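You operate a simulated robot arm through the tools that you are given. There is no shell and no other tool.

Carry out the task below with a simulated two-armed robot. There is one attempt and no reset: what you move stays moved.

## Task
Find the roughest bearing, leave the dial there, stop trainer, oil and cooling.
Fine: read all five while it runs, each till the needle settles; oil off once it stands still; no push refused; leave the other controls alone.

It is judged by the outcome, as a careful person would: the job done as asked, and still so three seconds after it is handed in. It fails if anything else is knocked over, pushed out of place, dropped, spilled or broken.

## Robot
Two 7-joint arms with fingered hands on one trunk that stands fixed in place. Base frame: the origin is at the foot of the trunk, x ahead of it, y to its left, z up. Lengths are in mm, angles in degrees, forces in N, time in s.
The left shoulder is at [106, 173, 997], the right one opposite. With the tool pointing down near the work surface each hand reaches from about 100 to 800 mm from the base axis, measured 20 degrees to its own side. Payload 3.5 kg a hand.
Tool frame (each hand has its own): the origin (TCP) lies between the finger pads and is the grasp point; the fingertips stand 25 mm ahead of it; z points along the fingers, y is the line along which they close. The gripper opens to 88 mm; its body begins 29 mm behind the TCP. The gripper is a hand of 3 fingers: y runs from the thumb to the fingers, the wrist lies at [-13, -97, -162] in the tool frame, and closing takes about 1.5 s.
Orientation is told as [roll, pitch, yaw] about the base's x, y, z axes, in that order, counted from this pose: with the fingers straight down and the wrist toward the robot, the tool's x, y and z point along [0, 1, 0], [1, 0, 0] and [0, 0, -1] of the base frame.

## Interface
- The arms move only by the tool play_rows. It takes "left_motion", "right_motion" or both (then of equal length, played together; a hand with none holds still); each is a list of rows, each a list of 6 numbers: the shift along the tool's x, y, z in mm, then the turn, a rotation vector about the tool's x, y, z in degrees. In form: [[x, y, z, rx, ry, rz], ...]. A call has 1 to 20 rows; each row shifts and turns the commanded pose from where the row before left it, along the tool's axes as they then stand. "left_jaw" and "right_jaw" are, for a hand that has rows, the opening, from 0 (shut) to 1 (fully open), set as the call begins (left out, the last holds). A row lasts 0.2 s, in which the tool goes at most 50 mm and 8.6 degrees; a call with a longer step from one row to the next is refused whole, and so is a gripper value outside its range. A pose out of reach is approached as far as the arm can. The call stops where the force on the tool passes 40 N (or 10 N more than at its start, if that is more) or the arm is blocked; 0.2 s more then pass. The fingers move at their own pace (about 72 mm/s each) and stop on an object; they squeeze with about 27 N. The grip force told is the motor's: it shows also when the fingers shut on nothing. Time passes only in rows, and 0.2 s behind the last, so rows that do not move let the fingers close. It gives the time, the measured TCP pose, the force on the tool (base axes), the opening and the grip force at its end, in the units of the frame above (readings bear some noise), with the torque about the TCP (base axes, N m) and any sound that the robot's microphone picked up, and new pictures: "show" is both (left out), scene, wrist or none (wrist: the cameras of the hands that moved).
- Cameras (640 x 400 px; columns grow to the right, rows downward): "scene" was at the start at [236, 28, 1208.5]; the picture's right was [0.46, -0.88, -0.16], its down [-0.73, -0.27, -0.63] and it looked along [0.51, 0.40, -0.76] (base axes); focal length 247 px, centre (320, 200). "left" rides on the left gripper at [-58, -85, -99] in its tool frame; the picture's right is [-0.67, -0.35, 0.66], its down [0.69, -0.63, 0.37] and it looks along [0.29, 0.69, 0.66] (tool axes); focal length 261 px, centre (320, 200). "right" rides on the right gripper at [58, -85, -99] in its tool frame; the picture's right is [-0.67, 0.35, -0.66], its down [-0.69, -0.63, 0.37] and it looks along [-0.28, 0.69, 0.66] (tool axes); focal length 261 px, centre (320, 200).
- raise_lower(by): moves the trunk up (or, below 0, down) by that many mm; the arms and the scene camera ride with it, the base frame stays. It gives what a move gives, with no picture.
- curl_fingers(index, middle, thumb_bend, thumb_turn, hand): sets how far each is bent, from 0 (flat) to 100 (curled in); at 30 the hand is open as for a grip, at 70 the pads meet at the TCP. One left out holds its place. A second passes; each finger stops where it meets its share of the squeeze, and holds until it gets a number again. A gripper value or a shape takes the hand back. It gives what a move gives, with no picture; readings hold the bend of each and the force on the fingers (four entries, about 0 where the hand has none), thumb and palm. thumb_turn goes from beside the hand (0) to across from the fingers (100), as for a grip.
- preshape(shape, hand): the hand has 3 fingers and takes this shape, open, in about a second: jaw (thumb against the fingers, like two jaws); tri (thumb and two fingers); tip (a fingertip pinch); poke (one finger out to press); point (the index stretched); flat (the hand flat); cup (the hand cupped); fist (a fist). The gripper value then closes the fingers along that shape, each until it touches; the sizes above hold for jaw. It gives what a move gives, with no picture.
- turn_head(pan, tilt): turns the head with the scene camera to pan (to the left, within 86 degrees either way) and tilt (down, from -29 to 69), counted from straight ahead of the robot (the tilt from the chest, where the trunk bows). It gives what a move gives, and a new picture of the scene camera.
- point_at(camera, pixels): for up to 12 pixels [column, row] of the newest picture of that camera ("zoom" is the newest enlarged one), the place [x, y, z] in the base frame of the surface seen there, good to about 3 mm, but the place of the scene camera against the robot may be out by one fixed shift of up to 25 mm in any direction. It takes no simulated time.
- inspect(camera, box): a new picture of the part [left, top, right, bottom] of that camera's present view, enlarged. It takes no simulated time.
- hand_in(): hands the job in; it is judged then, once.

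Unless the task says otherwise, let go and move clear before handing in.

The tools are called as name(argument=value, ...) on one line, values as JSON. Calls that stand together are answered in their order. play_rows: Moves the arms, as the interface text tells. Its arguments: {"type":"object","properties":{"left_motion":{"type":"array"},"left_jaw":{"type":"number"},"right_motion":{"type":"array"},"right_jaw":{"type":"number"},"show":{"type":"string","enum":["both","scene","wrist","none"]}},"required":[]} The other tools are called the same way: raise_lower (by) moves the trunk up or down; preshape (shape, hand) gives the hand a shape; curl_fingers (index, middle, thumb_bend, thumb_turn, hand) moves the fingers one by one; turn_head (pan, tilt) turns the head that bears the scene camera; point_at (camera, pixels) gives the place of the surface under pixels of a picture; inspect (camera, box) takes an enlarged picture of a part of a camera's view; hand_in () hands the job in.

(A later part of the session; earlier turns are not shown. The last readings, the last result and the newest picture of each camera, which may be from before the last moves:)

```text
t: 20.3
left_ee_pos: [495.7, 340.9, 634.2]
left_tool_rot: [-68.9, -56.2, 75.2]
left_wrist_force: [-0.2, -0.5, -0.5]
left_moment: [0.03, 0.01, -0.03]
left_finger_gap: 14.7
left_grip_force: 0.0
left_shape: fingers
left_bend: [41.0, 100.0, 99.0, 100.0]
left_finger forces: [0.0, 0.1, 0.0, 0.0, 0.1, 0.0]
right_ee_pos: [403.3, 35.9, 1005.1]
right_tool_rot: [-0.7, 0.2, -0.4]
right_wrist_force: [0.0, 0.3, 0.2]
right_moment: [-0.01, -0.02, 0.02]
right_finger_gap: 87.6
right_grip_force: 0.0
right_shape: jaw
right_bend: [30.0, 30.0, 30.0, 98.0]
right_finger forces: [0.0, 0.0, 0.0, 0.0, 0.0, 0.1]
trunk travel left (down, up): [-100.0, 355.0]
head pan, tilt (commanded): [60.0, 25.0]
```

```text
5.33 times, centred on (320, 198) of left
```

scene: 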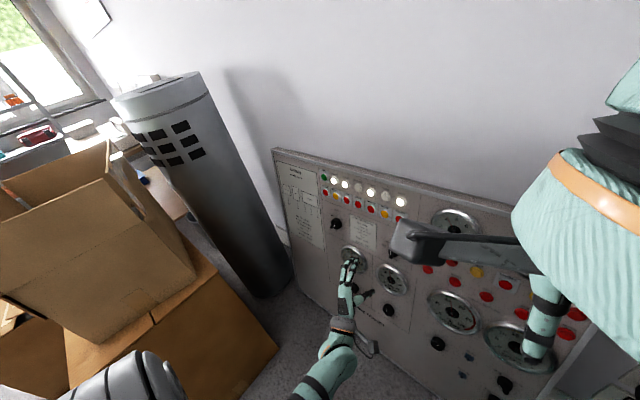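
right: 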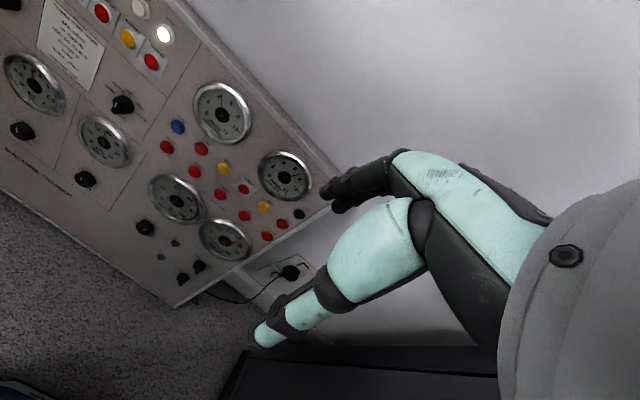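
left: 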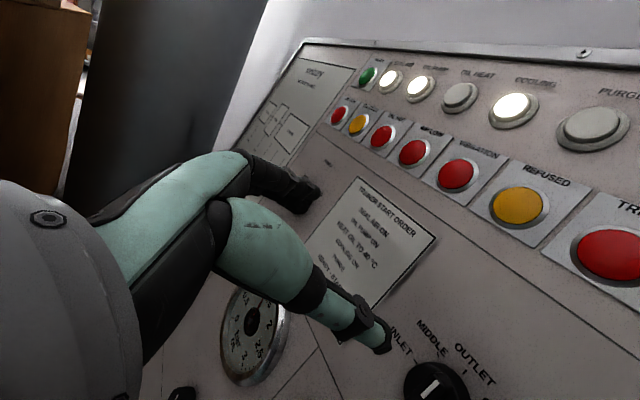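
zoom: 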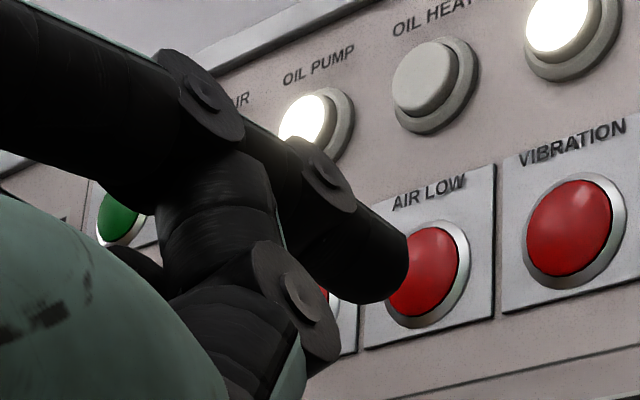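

The index tip is at about tool (-10, 30, 25); the rest of the hand stays over 30 mm behind it. I'll bring the tip to a point right of the bar's upper end, 20 mm in front of it.

play_rows(left_motion=[[-5.8, -12.8, 22.5, 0, 0, 0], [-5.8, -12.8, 22.5, 0, 0, 0], [-5.8, -12.8, 22.5, 0, 0, 0], [-5.8, -12.8, 22.5, 0, 0, 0], [0, 0, 0, 0, 0, 0]], show="wrist")

inspect(camera="left", box=[270, 150, 430, 250])

inspect(camera="right", box=[80, 60, 176, 120])

```text
t: 21.5
left_ee_pos: [579.9, 297.6, 585.5]
left_tool_rot: [-69.1, -56.1, 75.3]
left_wrist_force: [-0.5, 0.7, 0.2]
left_moment: [0.02, 0.02, 0.03]
left_finger_gap: 14.1
left_grip_force: 0.1
left_shape: fingers
left_bend: [42.0, 100.0, 99.0, 100.0]
left_finger forces: [0.0, 0.1, 0.0, 0.1, 0.0, 0.1]
right_ee_pos: [404.4, 35.1, 1004.6]
right_tool_rot: [-0.6, 0.2, -0.4]
right_wrist_force: [-0.1, 0.1, -0.7]
right_moment: [0.0, 0.0, -0.02]
right_finger_gap: 87.5
right_grip_force: 0.1
right_shape: jaw
right_bend: [30.0, 30.0, 30.0, 98.0]
right_finger forces: [0.1, 0.1, 0.0, 0.0, 0.0, 0.0]
trunk travel left (down, up): [-100.0, 355.0]
head pan, tilt (commanded): [60.0, 25.0]
```

left: 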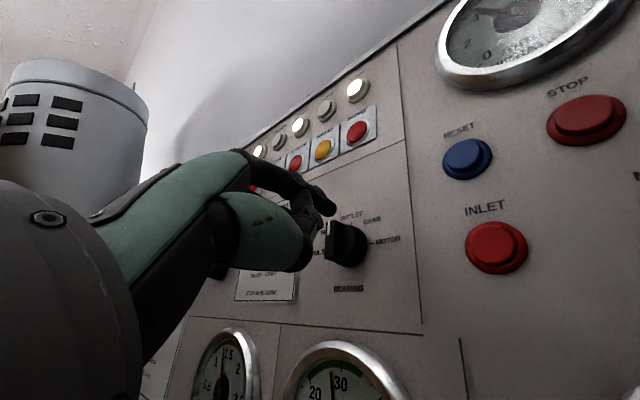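

```text
4.00 times, centred on (350, 200) of left
```

zoom: 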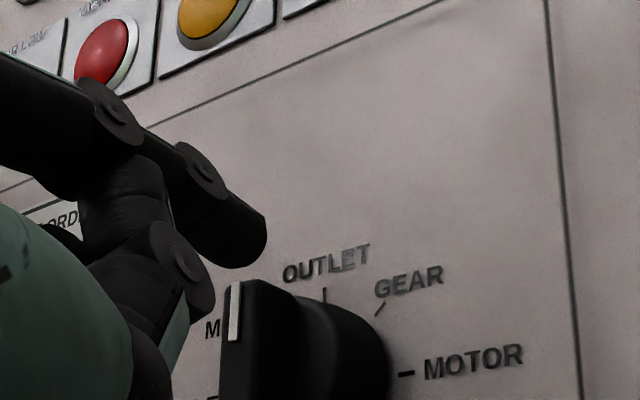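

```text
6.67 times, centred on (128, 90) of right
```

zoom: 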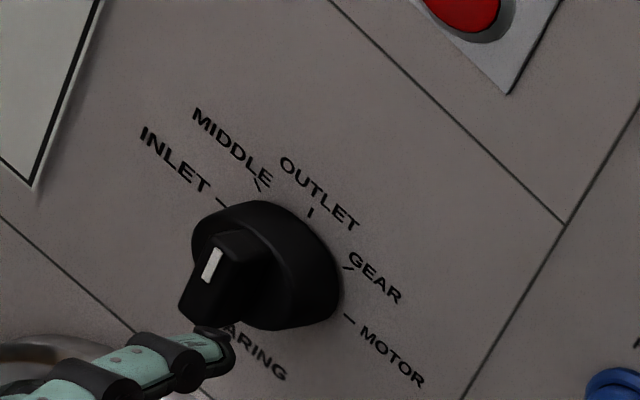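

The tip hovers in front of and above-right of the bar. I'll check its position against the knob from both hand cameras.

point_at(camera="zoom", pixels=[[225, 345], [215, 338], [200, 345], [212, 265], [228, 335], [200, 300], [245, 240]])

point_at(camera="left", pixels=[[334, 208], [330, 204], [326, 198], [335, 212], [329, 228], [333, 245]])

```text
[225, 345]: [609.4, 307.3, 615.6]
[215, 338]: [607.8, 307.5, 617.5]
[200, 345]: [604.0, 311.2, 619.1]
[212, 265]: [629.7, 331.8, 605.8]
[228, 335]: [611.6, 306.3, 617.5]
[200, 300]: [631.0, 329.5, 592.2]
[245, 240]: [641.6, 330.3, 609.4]
```

```text
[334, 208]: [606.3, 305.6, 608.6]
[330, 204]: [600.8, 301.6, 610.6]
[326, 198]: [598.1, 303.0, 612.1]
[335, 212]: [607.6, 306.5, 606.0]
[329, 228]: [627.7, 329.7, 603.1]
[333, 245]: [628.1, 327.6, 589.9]
```

The tip axis is at about (611, 307, 611), as computed, with the bar front at (630, 331, 606). I'll insert the tip 28 mm so it stands beside the bar's upper end and close to near contact.

play_rows(left_motion=[[-0.6, -0.5, 14, 0, 0, 0], [-0.5, -0.4, 14, 0, 0, 0], [4.6, 2.96, 0.28, 0, 0, 0], [4.6, 2.96, 0.28, 0, 0, 0], [0, 0, 0, 0, 0, 0]], show="wrist")

inspect(camera="right", box=[80, 60, 176, 120])

inspect(camera="left", box=[270, 150, 430, 250])

```text
t: 22.7
left_ee_pos: [607.3, 308.4, 577.3]
left_tool_rot: [-68.9, -56.1, 75.2]
left_wrist_force: [0.3, -0.5, 0.4]
left_moment: [-0.01, -0.02, -0.02]
left_finger_gap: 13.9
left_grip_force: 0.0
left_shape: fingers
left_bend: [42.0, 100.0, 99.0, 100.0]
left_finger forces: [0.0, 0.0, 0.0, 0.0, 0.0, 0.0]
right_ee_pos: [403.8, 35.6, 1005.2]
right_tool_rot: [-0.6, 0.2, -0.3]
right_wrist_force: [0.1, -0.1, 0.3]
right_moment: [-0.02, 0.02, 0.02]
right_finger_gap: 87.6
right_grip_force: 0.0
right_shape: jaw
right_bend: [30.0, 30.0, 30.0, 98.0]
right_finger forces: [0.0, 0.0, 0.1, 0.1, 0.0, 0.1]
trunk travel left (down, up): [-100.0, 355.0]
head pan, tilt (commanded): [60.0, 25.0]
```

left: 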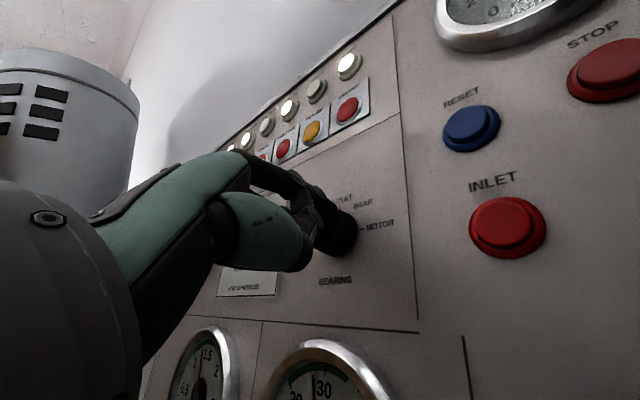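

```text
6.67 times, centred on (128, 90) of right
```

zoom: 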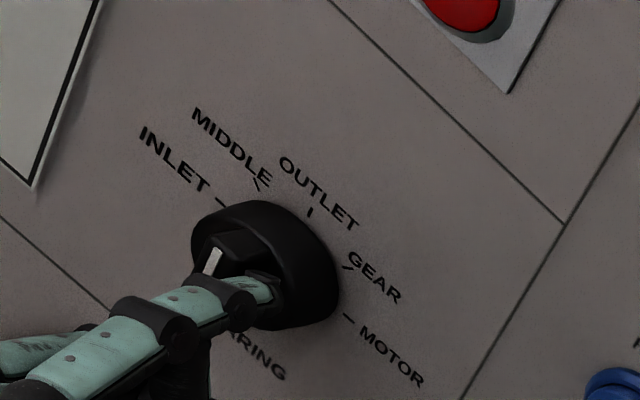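

```text
4.00 times, centred on (350, 200) of left
```

zoom: 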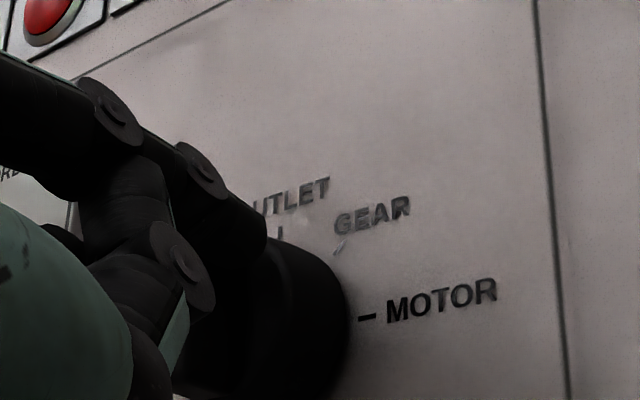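

The fingertip is now beside the bar on its right. I'll push it along the arc to the left by ~45–50°, toward MIDDLE.

play_rows(left_motion=[[2.94, 1.88, 0.18, 0, 0, 0], [0.7, 2.43, 0.1, 0, 0, 0], [1.1, 2.27, 0.1, 0, 0, 0], [1.49, 2.04, 0.1, 0, 0, 0], [1.81, 1.75, 0.1, 0, 0, 0], [2.1, 1.41, 0.1, 0, 0, 0], [0, 0, 0, 0, 0, 0]], show="none")

inspect(camera="right", box=[80, 60, 176, 120])

inspect(camera="right", box=[180, 70, 270, 126])

```text
t: 24.3
left_ee_pos: [608.2, 322.8, 583.4]
left_tool_rot: [-69.0, -56.1, 75.2]
left_wrist_force: [0.6, -3.0, 1.0]
left_moment: [0.05, -0.03, -0.1]
left_finger_gap: 13.9
left_grip_force: 1.6
left_shape: fingers
left_bend: [42.0, 100.0, 98.0, 100.0]
left_finger forces: [2.9, 0.0, 0.0, 0.0, 0.0, 0.0]
right_ee_pos: [403.8, 36.4, 1004.2]
right_tool_rot: [-0.5, 0.2, -0.4]
right_wrist_force: [-0.2, -0.6, -0.2]
right_moment: [0.0, -0.02, 0.0]
right_finger_gap: 87.6
right_grip_force: 0.1
right_shape: jaw
right_bend: [30.0, 30.0, 30.0, 98.0]
right_finger forces: [0.0, 0.1, 0.0, 0.1, 0.0, 0.1]
trunk travel left (down, up): [-100.0, 355.0]
head pan, tilt (commanded): [60.0, 25.0]
```

```text
6.67 times, centred on (128, 90) of right
```

zoom: 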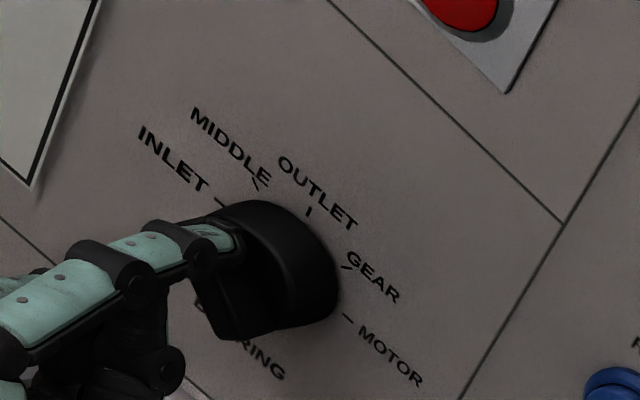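

```text
7.11 times, centred on (225, 98) of right
```

zoom: 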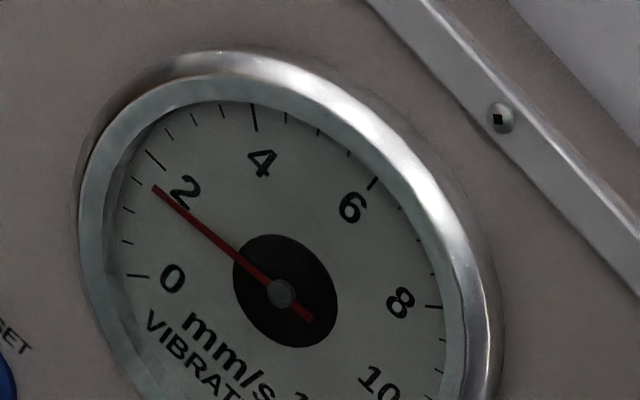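

The needle has dropped to about 1.7 with only 3 N of push, so the selector has moved. I'll ease the finger off and wait for the needle to settle.

play_rows(left_motion=[[-3.4, -2.2, 0, 0, 0, 0], [-3.4, -2.2, 0, 0, 0, 0], [0, 0, -15, 0, 0, 0], [0, 0, -15, 0, 0, 0], [0, 0, 0, 0, 0, 0], [0, 0, 0, 0, 0, 0], [0, 0, 0, 0, 0, 0], [0, 0, 0, 0, 0, 0], [0, 0, 0, 0, 0, 0], [0, 0, 0, 0, 0, 0]], show="none")

inspect(camera="right", box=[180, 70, 270, 126])

inspect(camera="right", box=[80, 60, 176, 120])

```text
t: 26.5
left_ee_pos: [579.3, 314.1, 591.3]
left_tool_rot: [-69.0, -56.1, 75.2]
left_wrist_force: [0.1, -0.1, -0.3]
left_moment: [-0.03, 0.02, -0.01]
left_finger_gap: 13.8
left_grip_force: 0.0
left_shape: fingers
left_bend: [42.0, 100.0, 98.0, 100.0]
left_finger forces: [0.0, 0.0, 0.0, 0.0, 0.0, 0.0]
right_ee_pos: [403.7, 35.3, 1005.2]
right_tool_rot: [-0.6, 0.1, -0.4]
right_wrist_force: [0.9, 0.0, -0.4]
right_moment: [0.01, -0.04, -0.05]
right_finger_gap: 87.6
right_grip_force: 0.1
right_shape: jaw
right_bend: [30.0, 30.0, 30.0, 98.0]
right_finger forces: [0.1, 0.0, 0.0, 0.0, 0.0, 0.0]
trunk travel left (down, up): [-100.0, 355.0]
head pan, tilt (commanded): [60.0, 25.0]
```

```text
7.11 times, centred on (225, 98) of right
```

zoom: 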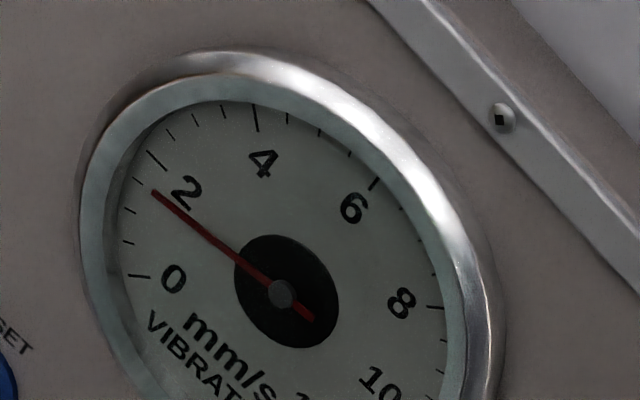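

```text
6.67 times, centred on (128, 90) of right
```

zoom: 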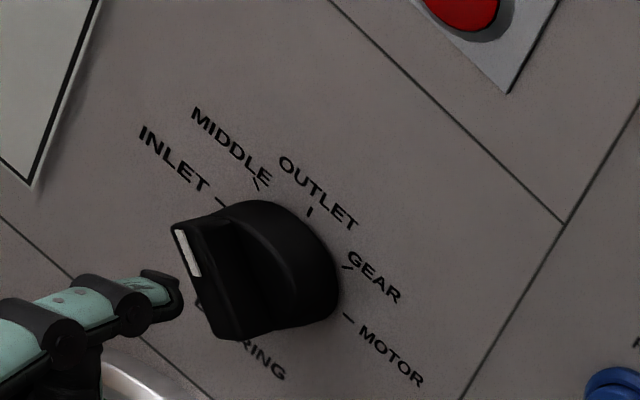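

The mark now points to MIDDLE and the needle stands at about 1.5. I'll dwell 1.4 s more there, then place the finger on the right side of the tilted bar and push another 45–50° to INLET.

play_rows(left_motion=[[0, 0, 0, 0, 0, 0], [0, 0, 0, 0, 0, 0], [0, 0, 0, 0, 0, 0], [0, 0, 0, 0, 0, 0], [0, 0, 0, 0, 0, 0], [0, 0, 0, 0, 0, 0], [2.94, 4.49, 0.27, 0, 0, 0], [-0.6, -0.5, 15, 0, 0, 0], [-0.6, -0.5, 15, 0, 0, 0]], show="none")

inspect(camera="right", box=[80, 60, 176, 120])

inspect(camera="right", box=[180, 70, 270, 126])

```text
t: 28.5
left_ee_pos: [610.2, 318.5, 585.7]
left_tool_rot: [-68.9, -56.0, 75.2]
left_wrist_force: [-0.4, -0.4, -0.4]
left_moment: [0.02, 0.01, -0.01]
left_finger_gap: 13.7
left_grip_force: 0.1
left_shape: fingers
left_bend: [42.0, 100.0, 98.0, 100.0]
left_finger forces: [0.0, 0.0, 0.0, 0.0, 0.0, 0.1]
right_ee_pos: [403.6, 34.6, 1004.9]
right_tool_rot: [-0.6, 0.3, -0.5]
right_wrist_force: [-0.1, -1.1, -0.1]
right_moment: [0.0, 0.0, 0.01]
right_finger_gap: 87.4
right_grip_force: 0.0
right_shape: jaw
right_bend: [30.0, 30.0, 30.0, 98.0]
right_finger forces: [0.0, 0.0, 0.0, 0.0, 0.0, 0.1]
trunk travel left (down, up): [-100.0, 355.0]
head pan, tilt (commanded): [60.0, 25.0]
```

```text
6.67 times, centred on (128, 90) of right
```

zoom: 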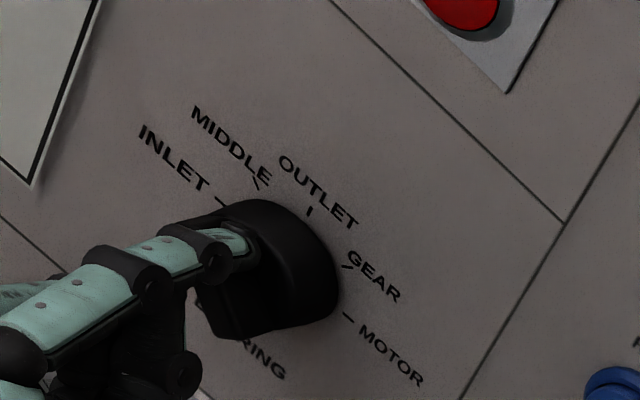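

```text
7.11 times, centred on (225, 98) of right
```

zoom: 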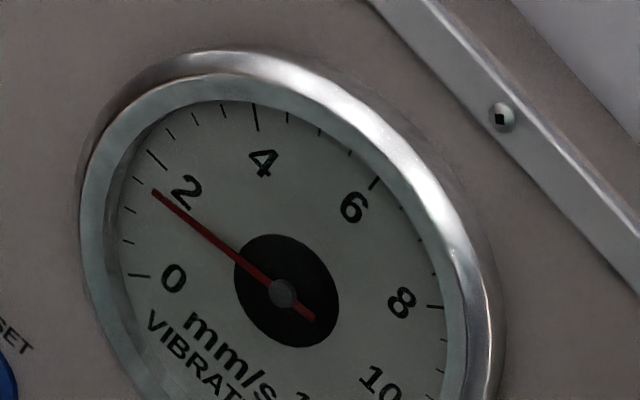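

MIDDLE is steady at about 1.5 mm/s and the fingertip is beside the bar. Now push on to INLET.

play_rows(left_motion=[[4.37, -1.0, 0.1, 0, 0, 0], [2.21, 1.22, 0.1, 0, 0, 0], [2.38, 0.81, 0.1, 0, 0, 0], [2.5, 0.4, 0.1, 0, 0, 0], [2.53, -0.04, 0.1, 0, 0, 0], [2.48, -0.48, 0.1, 0, 0, 0], [0, 0, 0, 0, 0, 0]], show="none")

inspect(camera="right", box=[80, 60, 176, 120])

inspect(camera="right", box=[180, 70, 270, 126])

```text
t: 30.1
left_ee_pos: [609.6, 333.5, 577.9]
left_tool_rot: [-69.0, -56.2, 75.2]
left_wrist_force: [0.1, -3.3, 4.7]
left_moment: [0.1, -0.06, -0.05]
left_finger_gap: 14.1
left_grip_force: 2.0
left_shape: fingers
left_bend: [42.0, 100.0, 98.0, 100.0]
left_finger forces: [4.4, 0.0, 0.0, 0.0, 0.0, 0.1]
right_ee_pos: [403.7, 36.0, 1004.1]
right_tool_rot: [-0.5, 0.2, -0.4]
right_wrist_force: [0.5, -0.2, -0.1]
right_moment: [0.01, 0.01, 0.01]
right_finger_gap: 87.5
right_grip_force: 0.3
right_shape: jaw
right_bend: [30.0, 30.0, 30.0, 98.0]
right_finger forces: [0.0, 0.0, 0.0, 0.0, 0.0, 0.0]
trunk travel left (down, up): [-100.0, 355.0]
head pan, tilt (commanded): [60.0, 25.0]
```

```text
6.67 times, centred on (128, 90) of right
```

zoom: 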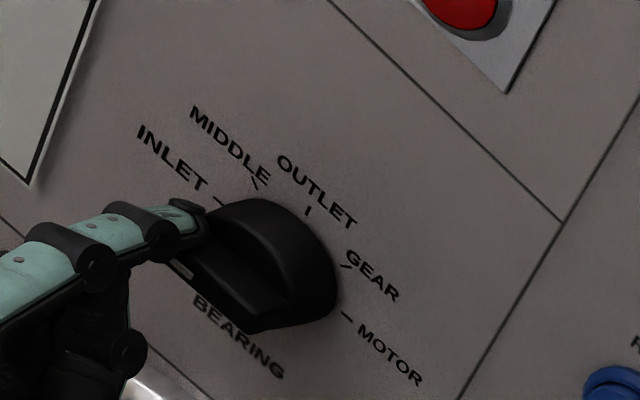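

```text
7.11 times, centred on (225, 98) of right
```

zoom: 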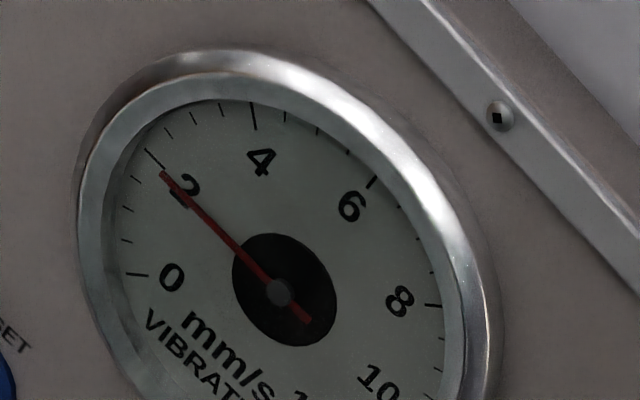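

The bar is horizontal at INLET and the needle reads about 1.9, still to settle. I'll lift the finger off, slide it above the bar over to its right (tail) end, and wait.

play_rows(left_motion=[[-3.77, 5.9, 0.06, 0, 0, 0], [-8.83, -5.65, -0.54, 0, 0, 0], [-8.83, -5.65, -0.54, 0, 0, 0], [0, 0, 0, 0, 0, 0], [0, 0, 0, 0, 0, 0], [0, 0, 0, 0, 0, 0], [0, 0, 0, 0, 0, 0], [0, 0, 0, 0, 0, 0], [0, 0, 0, 0, 0, 0], [0, 0, 0, 0, 0, 0], [0, 0, 0, 0, 0, 0]], show="none")

inspect(camera="right", box=[80, 60, 176, 120])

inspect(camera="right", box=[180, 70, 270, 126])

```text
t: 32.5
left_ee_pos: [610.4, 312.8, 583.1]
left_tool_rot: [-68.8, -56.1, 75.3]
left_wrist_force: [0.1, 0.4, 0.4]
left_moment: [-0.01, 0.02, -0.02]
left_finger_gap: 13.7
left_grip_force: 0.0
left_shape: fingers
left_bend: [42.0, 100.0, 98.0, 100.0]
left_finger forces: [0.1, 0.1, 0.0, 0.0, 0.0, 0.0]
right_ee_pos: [404.0, 35.6, 1005.1]
right_tool_rot: [-0.6, 0.4, -0.5]
right_wrist_force: [-1.0, -0.2, -0.1]
right_moment: [-0.01, 0.01, 0.03]
right_finger_gap: 87.6
right_grip_force: 0.0
right_shape: jaw
right_bend: [30.0, 30.0, 30.0, 98.0]
right_finger forces: [0.0, 0.0, 0.1, 0.0, 0.0, 0.1]
trunk travel left (down, up): [-100.0, 355.0]
head pan, tilt (commanded): [60.0, 25.0]
```

```text
6.67 times, centred on (128, 90) of right
```

zoom: 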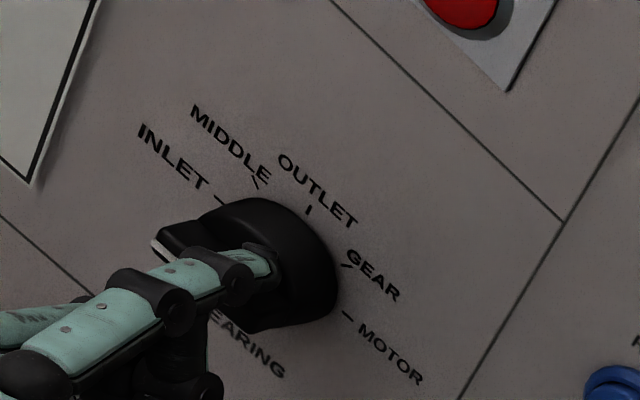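

```text
7.11 times, centred on (225, 98) of right
```

zoom: 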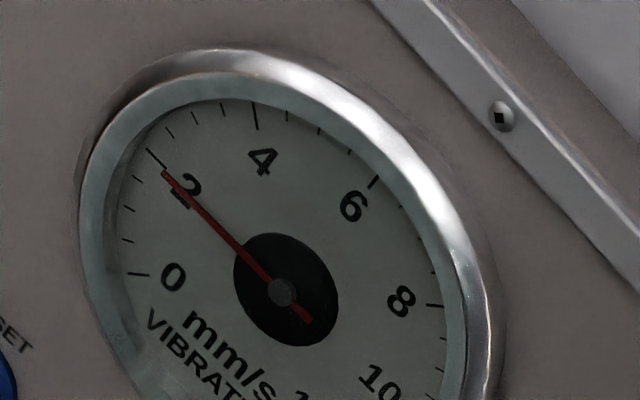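

INLET is steady at about 1.9 mm/s. Now I'll push the tail end round clockwise in an arc of about 135°, through MIDDLE and OUTLET, to GEAR.

play_rows(left_motion=[[0, 0, 0, 0, 0, 0], [0, 0, 0, 0, 0, 0], [1.63, -3.11, 0, 0, 0, 0], [-0.41, -3.76, 0, 0, 0, 0], [0.58, -3.74, 0, 0, 0, 0], [1.52, -3.47, 0, 0, 0, 0], [2.37, -2.95, 0, 0, 0, 0], [3.05, -2.24, 0, 0, 0, 0], [3.52, -1.38, 0, 0, 0, 0], [3.76, -0.42, 0, 0, 0, 0], [3.73, 0.57, 0, 0, 0, 0], [3.46, 1.51, 0, 0, 0, 0], [0.92, 0.61, 0, 0, 0, 0], [0, 0, 0, 0, 0, 0]], show="none")

inspect(camera="right", box=[80, 60, 176, 120])

inspect(camera="right", box=[180, 70, 270, 126])

```text
t: 35.5
left_ee_pos: [603.9, 323.5, 555.3]
left_tool_rot: [-68.9, -56.1, 75.1]
left_wrist_force: [-0.1, -2.3, -1.8]
left_moment: [0.03, 0.04, -0.02]
left_finger_gap: 13.1
left_grip_force: 1.5
left_shape: fingers
left_bend: [43.0, 100.0, 97.0, 100.0]
left_finger forces: [2.2, 0.1, 0.0, 0.1, 0.0, 0.0]
right_ee_pos: [404.3, 35.2, 1004.6]
right_tool_rot: [-0.5, 0.3, -0.4]
right_wrist_force: [0.4, -0.2, 0.1]
right_moment: [0.0, 0.03, 0.0]
right_finger_gap: 87.6
right_grip_force: 0.1
right_shape: jaw
right_bend: [30.0, 30.0, 30.0, 98.0]
right_finger forces: [0.0, 0.0, 0.0, 0.0, 0.0, 0.0]
trunk travel left (down, up): [-100.0, 355.0]
head pan, tilt (commanded): [60.0, 25.0]
```

```text
6.67 times, centred on (128, 90) of right
```

zoom: 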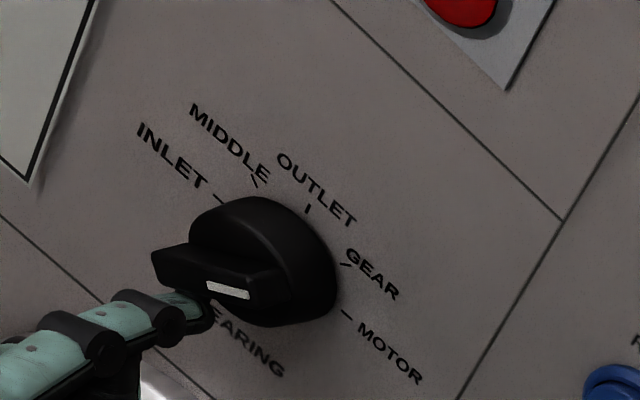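

```text
7.11 times, centred on (225, 98) of right
```

zoom: 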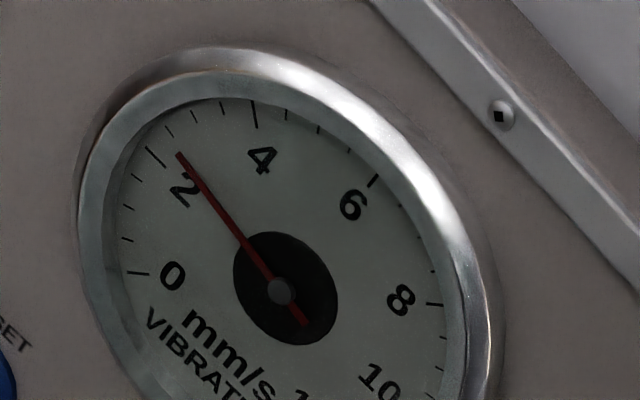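

The mark now points to GEAR and the needle shows about 2.4. I'll back the fingertip off a few mm and wait for it to settle.

play_rows(left_motion=[[-0.76, -3.45, 0, 0, 0, 0], [0, 0, 0, 0, 0, 0], [0, 0, 0, 0, 0, 0], [0, 0, 0, 0, 0, 0], [0, 0, 0, 0, 0, 0], [0, 0, 0, 0, 0, 0], [0, 0, 0, 0, 0, 0], [0, 0, 0, 0, 0, 0], [0, 0, 0, 0, 0, 0], [0, 0, 0, 0, 0, 0], [0, 0, 0, 0, 0, 0], [0, 0, 0, 0, 0, 0], [0, 0, 0, 0, 0, 0], [0, 0, 0, 0, 0, 0]], show="none")

inspect(camera="right", box=[80, 60, 176, 120])

inspect(camera="right", box=[180, 70, 270, 126])

inspect(camera="right", box=[120, 150, 330, 280])

```text
t: 38.5
left_ee_pos: [602.0, 320.8, 553.2]
left_tool_rot: [-68.9, -56.1, 75.1]
left_wrist_force: [0.0, -0.3, -0.3]
left_moment: [0.03, -0.05, -0.01]
left_finger_gap: 12.9
left_grip_force: 0.0
left_shape: fingers
left_bend: [43.0, 100.0, 98.0, 100.0]
left_finger forces: [0.0, 0.0, 0.1, 0.0, 0.0, 0.0]
right_ee_pos: [403.5, 34.6, 1003.9]
right_tool_rot: [-0.6, 0.3, -0.4]
right_wrist_force: [-0.6, -0.7, -0.3]
right_moment: [0.01, 0.02, -0.04]
right_finger_gap: 87.7
right_grip_force: 0.1
right_shape: jaw
right_bend: [30.0, 30.0, 30.0, 98.0]
right_finger forces: [0.0, 0.0, 0.0, 0.1, 0.0, 0.0]
trunk travel left (down, up): [-100.0, 355.0]
head pan, tilt (commanded): [60.0, 25.0]
```

```text
6.67 times, centred on (128, 90) of right
```

zoom: 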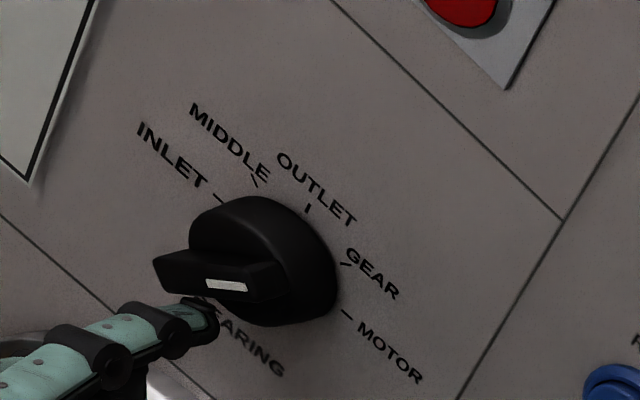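

```text
7.11 times, centred on (225, 98) of right
```

zoom: 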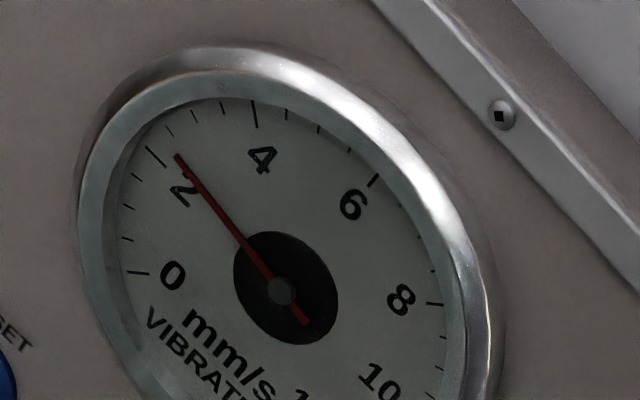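

```text
3.05 times, centred on (225, 215) of right
```

zoom: 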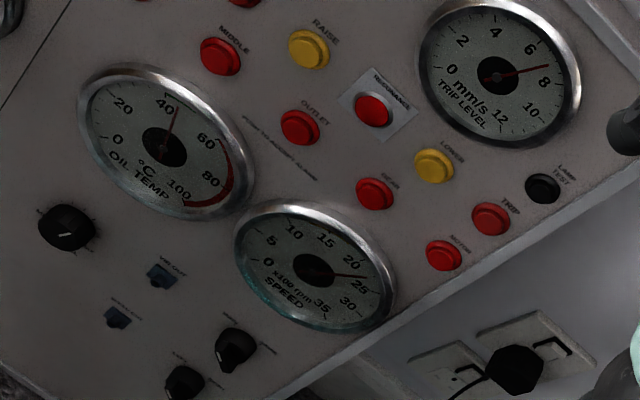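

GEAR is steady at about 2.35 mm/s. Now the last 45° on to MOTOR.

play_rows(left_motion=[[-0.21, 2.83, 0, 0, 0, 0], [2.94, 2.37, 0, 0, 0, 0], [2.24, 3.05, 0, 0, 0, 0], [1.37, 3.53, 0, 0, 0, 0], [0.23, 1.09, 0, 0, 0, 0], [0, 0, 0, 0, 0, 0]], show="none")

inspect(camera="right", box=[80, 60, 176, 120])

inspect(camera="right", box=[180, 70, 270, 126])

```text
t: 39.9
left_ee_pos: [602.9, 333.1, 560.4]
left_tool_rot: [-68.8, -56.1, 75.1]
left_wrist_force: [-1.6, -0.1, -4.1]
left_moment: [-0.04, 0.05, -0.02]
left_finger_gap: 12.7
left_grip_force: 2.0
left_shape: fingers
left_bend: [44.0, 100.0, 97.0, 100.0]
left_finger forces: [3.9, 0.1, 0.1, 0.0, 0.0, 0.0]
right_ee_pos: [405.1, 35.5, 1003.8]
right_tool_rot: [-0.7, 0.3, -0.3]
right_wrist_force: [0.3, -0.8, 0.7]
right_moment: [0.01, 0.0, 0.0]
right_finger_gap: 87.7
right_grip_force: 0.1
right_shape: jaw
right_bend: [30.0, 30.0, 30.0, 98.0]
right_finger forces: [0.0, 0.1, 0.0, 0.0, 0.0, 0.1]
trunk travel left (down, up): [-100.0, 355.0]
head pan, tilt (commanded): [60.0, 25.0]
```

```text
6.67 times, centred on (128, 90) of right
```

zoom: 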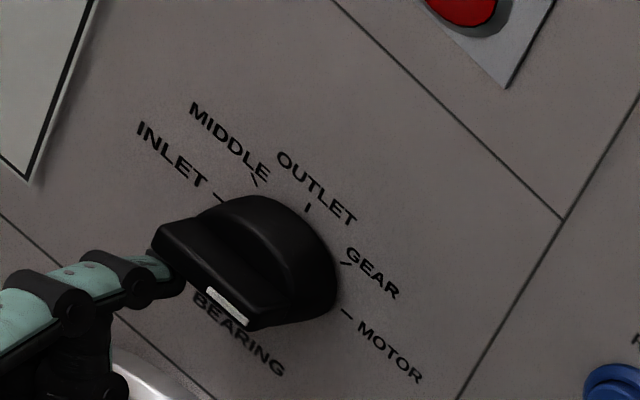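

```text
7.11 times, centred on (225, 98) of right
```

zoom: 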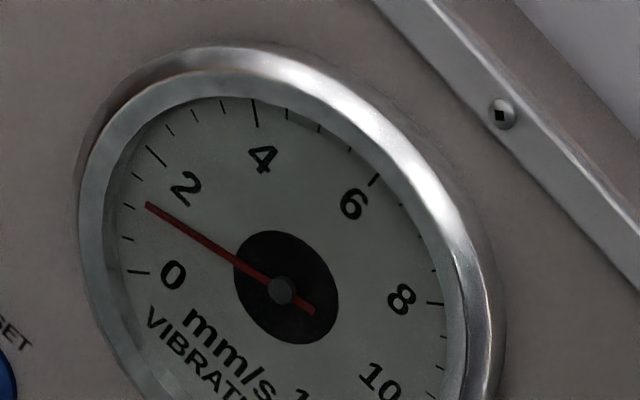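

MOTOR shows about 1.25 so far. I'll drop the finger clear of the bar, slide it under to the right-hand end, and wait for the needle.

play_rows(left_motion=[[3.0, -4.7, 0, 0, 0, 0], [-8.83, -5.65, -0.54, 0, 0, 0], [-8.83, -5.65, -0.54, 0, 0, 0], [0, 0, 0, 0, 0, 0], [0, 0, 0, 0, 0, 0], [0, 0, 0, 0, 0, 0], [0, 0, 0, 0, 0, 0], [0, 0, 0, 0, 0, 0], [0, 0, 0, 0, 0, 0], [0, 0, 0, 0, 0, 0], [0, 0, 0, 0, 0, 0], [0, 0, 0, 0, 0, 0], [0, 0, 0, 0, 0, 0], [0, 0, 0, 0, 0, 0], [0, 0, 0, 0, 0, 0]], show="none")

inspect(camera="right", box=[80, 60, 176, 120])

inspect(camera="right", box=[180, 70, 270, 126])

```text
t: 43.1
left_ee_pos: [602.2, 311.5, 554.4]
left_tool_rot: [-68.9, -56.1, 75.2]
left_wrist_force: [0.4, -0.5, 0.0]
left_moment: [0.02, 0.0, -0.01]
left_finger_gap: 12.8
left_grip_force: 0.0
left_shape: fingers
left_bend: [43.0, 100.0, 97.0, 100.0]
left_finger forces: [0.0, 0.0, 0.0, 0.0, 0.1, 0.1]
right_ee_pos: [403.5, 35.2, 1005.2]
right_tool_rot: [-0.6, 0.4, -0.4]
right_wrist_force: [-0.2, -0.6, 0.2]
right_moment: [-0.01, -0.01, 0.03]
right_finger_gap: 87.2
right_grip_force: 0.2
right_shape: jaw
right_bend: [30.0, 30.0, 30.0, 98.0]
right_finger forces: [0.0, 0.0, 0.0, 0.0, 0.0, 0.1]
trunk travel left (down, up): [-100.0, 355.0]
head pan, tilt (commanded): [60.0, 25.0]
```

```text
6.67 times, centred on (128, 90) of right
```

zoom: 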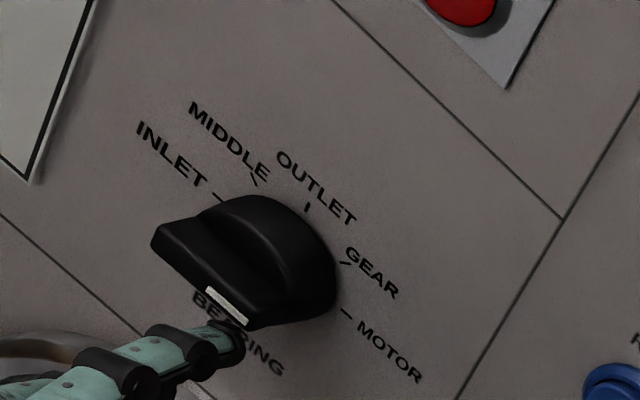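

```text
7.11 times, centred on (225, 98) of right
```

zoom: 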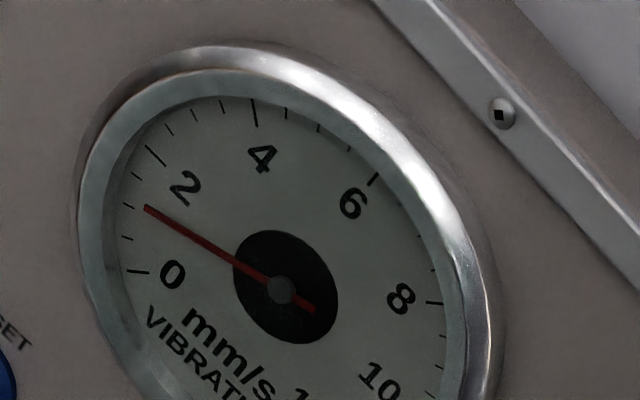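

MOTOR settled at about 1.2 mm/s, so OUTLET (4.4) is the roughest. I'll push the right-hand end up counter-clockwise by 90° back to OUTLET.

play_rows(left_motion=[[-2.01, 5.0, 0, 0, 0, 0], [-3.59, 1.2, 0, 0, 0, 0], [-3.15, 2.09, 0, 0, 0, 0], [-2.51, 2.83, 0, 0, 0, 0], [-1.68, 3.39, 0, 0, 0, 0], [-0.76, 3.7, 0, 0, 0, 0], [0.23, 3.78, 0, 0, 0, 0], [0.19, 0.83, 0, 0, 0, 0], [0, 0, 0, 0, 0, 0]], show="none")

inspect(camera="right", box=[80, 60, 176, 120])

inspect(camera="right", box=[180, 70, 270, 126])

```text
t: 45.1
left_ee_pos: [608.8, 312.7, 580.8]
left_tool_rot: [-68.9, -56.1, 75.2]
left_wrist_force: [0.2, -2.9, -0.1]
left_moment: [0.07, 0.04, -0.02]
left_finger_gap: 12.5
left_grip_force: 1.1
left_shape: fingers
left_bend: [44.0, 100.0, 97.0, 100.0]
left_finger forces: [2.6, 0.0, 0.1, 0.0, 0.1, 0.0]
right_ee_pos: [404.9, 34.0, 1003.7]
right_tool_rot: [-0.6, 0.5, -0.4]
right_wrist_force: [-0.5, -0.1, -0.5]
right_moment: [0.01, -0.02, 0.01]
right_finger_gap: 87.2
right_grip_force: 0.0
right_shape: jaw
right_bend: [30.0, 30.0, 30.0, 98.0]
right_finger forces: [0.1, 0.1, 0.1, 0.0, 0.0, 0.0]
trunk travel left (down, up): [-100.0, 355.0]
head pan, tilt (commanded): [60.0, 25.0]
```

```text
6.67 times, centred on (128, 90) of right
```

zoom: 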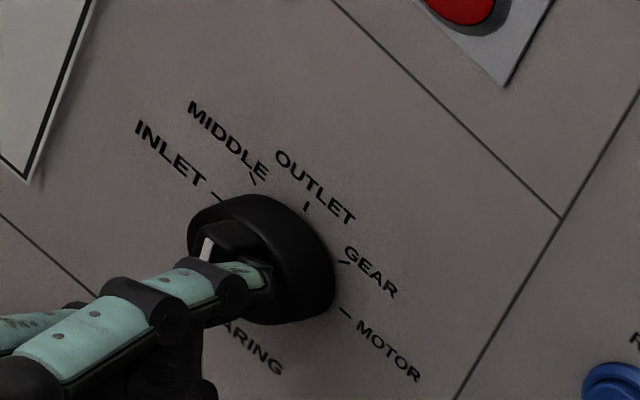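

```text
7.11 times, centred on (225, 98) of right
```

zoom: 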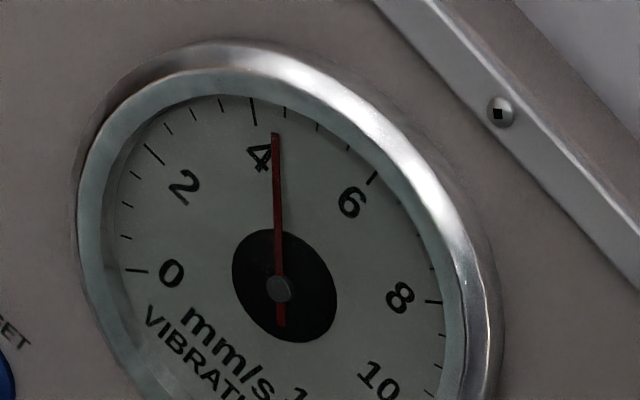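

OUTLET reads 4.4 again with the mark up, so the dial is set. I'll back the finger off, pull away from the panel and roll the hand back +30° (palm down) for the button presses.

play_rows(left_motion=[[-5.05, -3.23, -0.3, 0, 0, 0], [0.8, 0.7, -20, 0, 0, 0], [0.8, 0.7, -20, 0, 0, 0], [0, 0, -10, 0, 0, 7.5], [0, 0, -10, 0, 0, 7.5], [0, 0, -10, 0, 0, 7.5], [0, 0, 0, 0, 0, 7.5], [0, 0, 0, 0, 0, 0]], show="both")

inspect(camera="right", box=[80, 60, 176, 120])

inspect(camera="right", box=[140, 70, 300, 170])

```text
t: 46.9
left_ee_pos: [539.7, 305.2, 595.5]
left_tool_rot: [-9.8, -78.2, 12.9]
left_wrist_force: [-0.9, 0.0, -0.4]
left_moment: [-0.03, -0.01, 0.0]
left_finger_gap: 12.6
left_grip_force: 0.1
left_shape: fingers
left_bend: [44.0, 100.0, 97.0, 100.0]
left_finger forces: [0.0, 0.1, 0.1, 0.0, 0.1, 0.0]
right_ee_pos: [404.3, 33.8, 1003.5]
right_tool_rot: [-0.5, 0.3, -0.5]
right_wrist_force: [0.7, 0.0, -0.3]
right_moment: [0.0, 0.0, 0.0]
right_finger_gap: 87.4
right_grip_force: 0.0
right_shape: jaw
right_bend: [30.0, 30.0, 30.0, 98.0]
right_finger forces: [0.0, 0.1, 0.1, 0.0, 0.1, 0.1]
trunk travel left (down, up): [-100.0, 355.0]
head pan, tilt (commanded): [60.0, 25.0]
```

scene: 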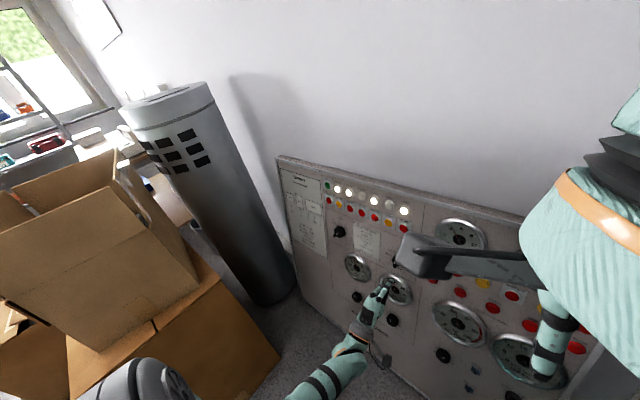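
left: 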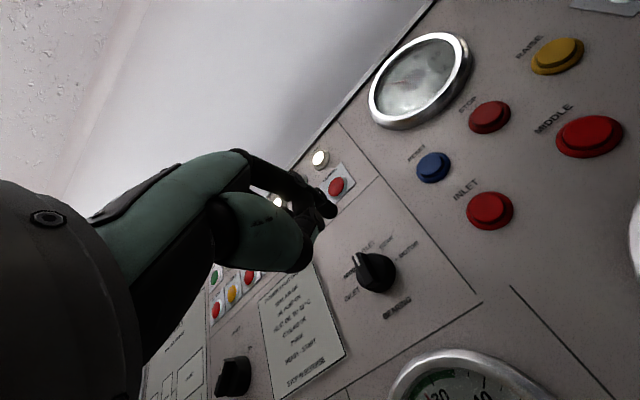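

```text
6.67 times, centred on (128, 90) of right
```

zoom: 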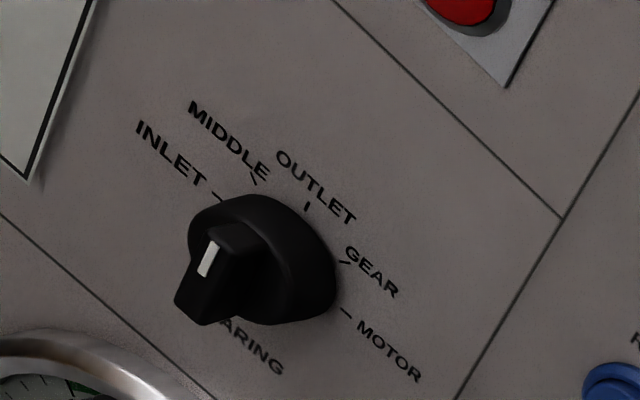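

```text
4.00 times, centred on (220, 120) of right
```

zoom: 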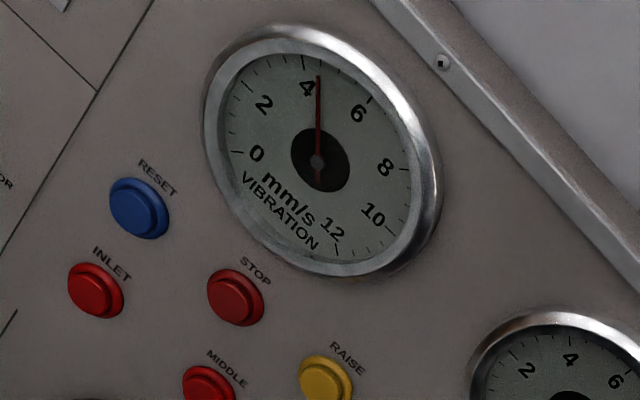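

The selector rests at OUTLET, needle 4.4. Now I'll locate the STOP button and the fingertip exactly from both hand cameras.

point_at(camera="zoom", pixels=[[232, 288], [225, 280], [240, 297], [214, 280], [255, 312], [205, 310], [270, 300], [136, 203]])

point_at(camera="left", pixels=[[489, 114], [484, 112], [495, 112], [491, 136], [434, 165], [333, 212], [329, 206], [322, 199]])

inspect(camera="left", box=[270, 160, 390, 235])

```text
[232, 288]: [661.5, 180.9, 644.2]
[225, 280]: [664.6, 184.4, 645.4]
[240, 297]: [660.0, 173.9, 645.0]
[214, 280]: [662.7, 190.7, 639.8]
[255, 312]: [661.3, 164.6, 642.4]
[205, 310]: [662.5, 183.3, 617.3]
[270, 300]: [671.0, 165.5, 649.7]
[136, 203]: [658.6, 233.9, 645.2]
```

```text
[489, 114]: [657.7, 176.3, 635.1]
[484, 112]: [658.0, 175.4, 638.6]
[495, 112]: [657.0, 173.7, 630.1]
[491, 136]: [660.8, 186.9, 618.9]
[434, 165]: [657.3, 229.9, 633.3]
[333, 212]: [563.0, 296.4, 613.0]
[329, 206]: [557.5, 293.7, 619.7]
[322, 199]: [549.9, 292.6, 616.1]
```

```text
5.33 times, centred on (330, 198) of left
```

zoom: 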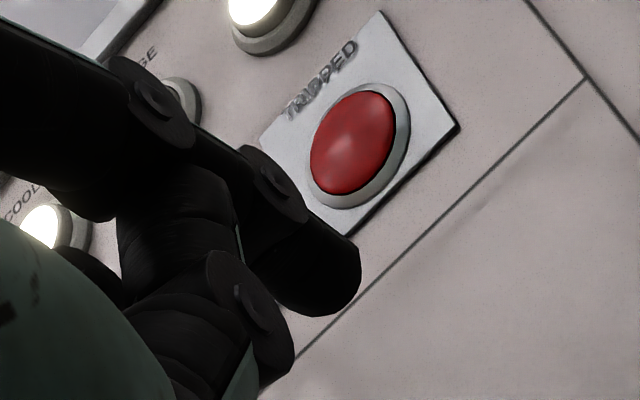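

STOP's cap centre is about (659, 178, 640). I'll move the fingertip in front of it, about 25 mm short.

play_rows(left_motion=[[-25, 7, 6, 0, 0, 0], [-25, 7, 8, 0, 0, 0], [-25, 7, 12, 0, 0, 0], [-25, 7, 13, 0, 0, 0], [-25, 7.3, 12.4, 0, 0, 0], [0, 0, 0, 0, 0, 0], [0, 0, 0, 0, 0, 0]], show="both")

inspect(camera="left", box=[270, 130, 430, 230])

inspect(camera="right", box=[150, 90, 278, 170])

```text
t: 48.5
left_ee_pos: [603.7, 184.7, 624.0]
left_tool_rot: [-10.3, -78.2, 13.4]
left_wrist_force: [0.2, -0.8, -0.1]
left_moment: [0.01, -0.05, -0.04]
left_finger_gap: 12.6
left_grip_force: 0.1
left_shape: fingers
left_bend: [44.0, 100.0, 97.0, 100.0]
left_finger forces: [0.0, 0.0, 0.0, 0.0, 0.0, 0.1]
right_ee_pos: [403.9, 35.6, 1003.5]
right_tool_rot: [-0.7, 0.4, -0.4]
right_wrist_force: [-0.6, 0.0, -0.9]
right_moment: [-0.01, 0.02, -0.01]
right_finger_gap: 87.7
right_grip_force: 0.0
right_shape: jaw
right_bend: [30.0, 30.0, 30.0, 98.0]
right_finger forces: [0.0, 0.0, 0.0, 0.0, 0.0, 0.0]
trunk travel left (down, up): [-100.0, 355.0]
head pan, tilt (commanded): [60.0, 25.0]
```

scene: 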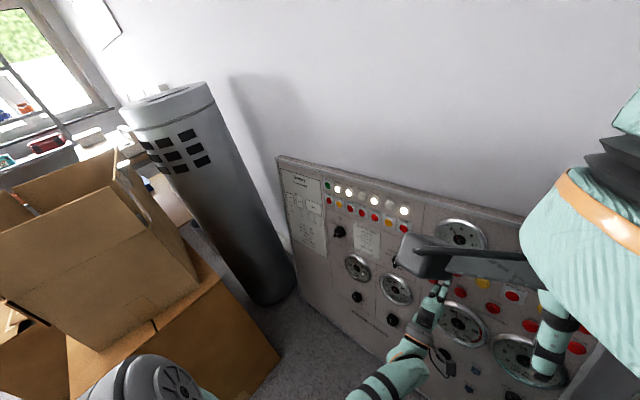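
left: 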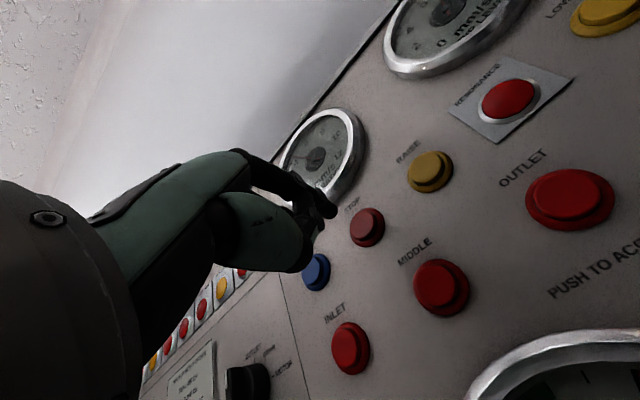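

```text
4.00 times, centred on (350, 180) of left
```

zoom: 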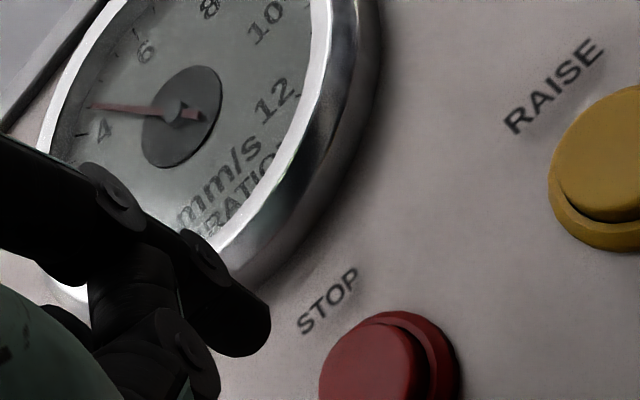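

```text
5.00 times, centred on (214, 130) of right
```

zoom: 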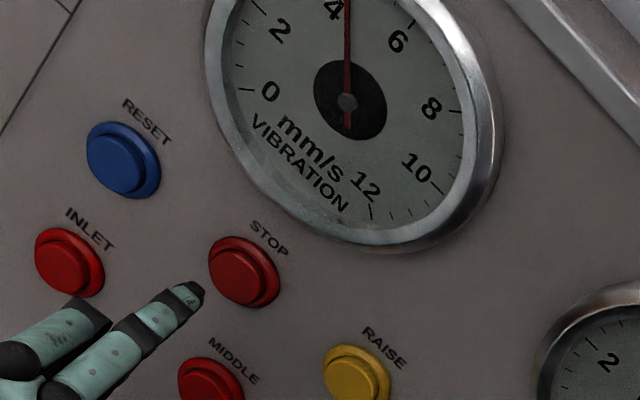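

The tip is short of STOP and in line with it (right view: tip (195, 292), STOP cap (240, 270)). I'll check the tip, STOP and the curled middle knuckle (90, 312) for clearance before pressing.

point_at(camera="zoom", pixels=[[195, 292], [188, 292], [180, 300], [240, 265], [235, 275], [245, 262], [90, 310], [75, 320], [100, 318], [65, 262], [120, 165]])

point_at(camera="left", pixels=[[333, 212], [336, 214], [363, 228], [367, 225], [360, 232], [349, 349], [315, 272]])

```text
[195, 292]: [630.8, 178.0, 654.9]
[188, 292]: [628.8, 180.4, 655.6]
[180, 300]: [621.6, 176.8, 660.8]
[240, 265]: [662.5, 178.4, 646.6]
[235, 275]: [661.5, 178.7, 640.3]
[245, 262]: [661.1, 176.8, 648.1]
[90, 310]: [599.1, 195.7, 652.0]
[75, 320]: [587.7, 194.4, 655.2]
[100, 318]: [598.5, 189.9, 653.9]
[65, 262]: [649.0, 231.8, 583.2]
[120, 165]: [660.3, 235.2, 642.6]
```

```text
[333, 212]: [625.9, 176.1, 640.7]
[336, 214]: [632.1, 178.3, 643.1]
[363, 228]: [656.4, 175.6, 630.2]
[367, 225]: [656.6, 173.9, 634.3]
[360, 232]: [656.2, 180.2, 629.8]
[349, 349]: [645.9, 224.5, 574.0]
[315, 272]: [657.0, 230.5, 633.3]
```

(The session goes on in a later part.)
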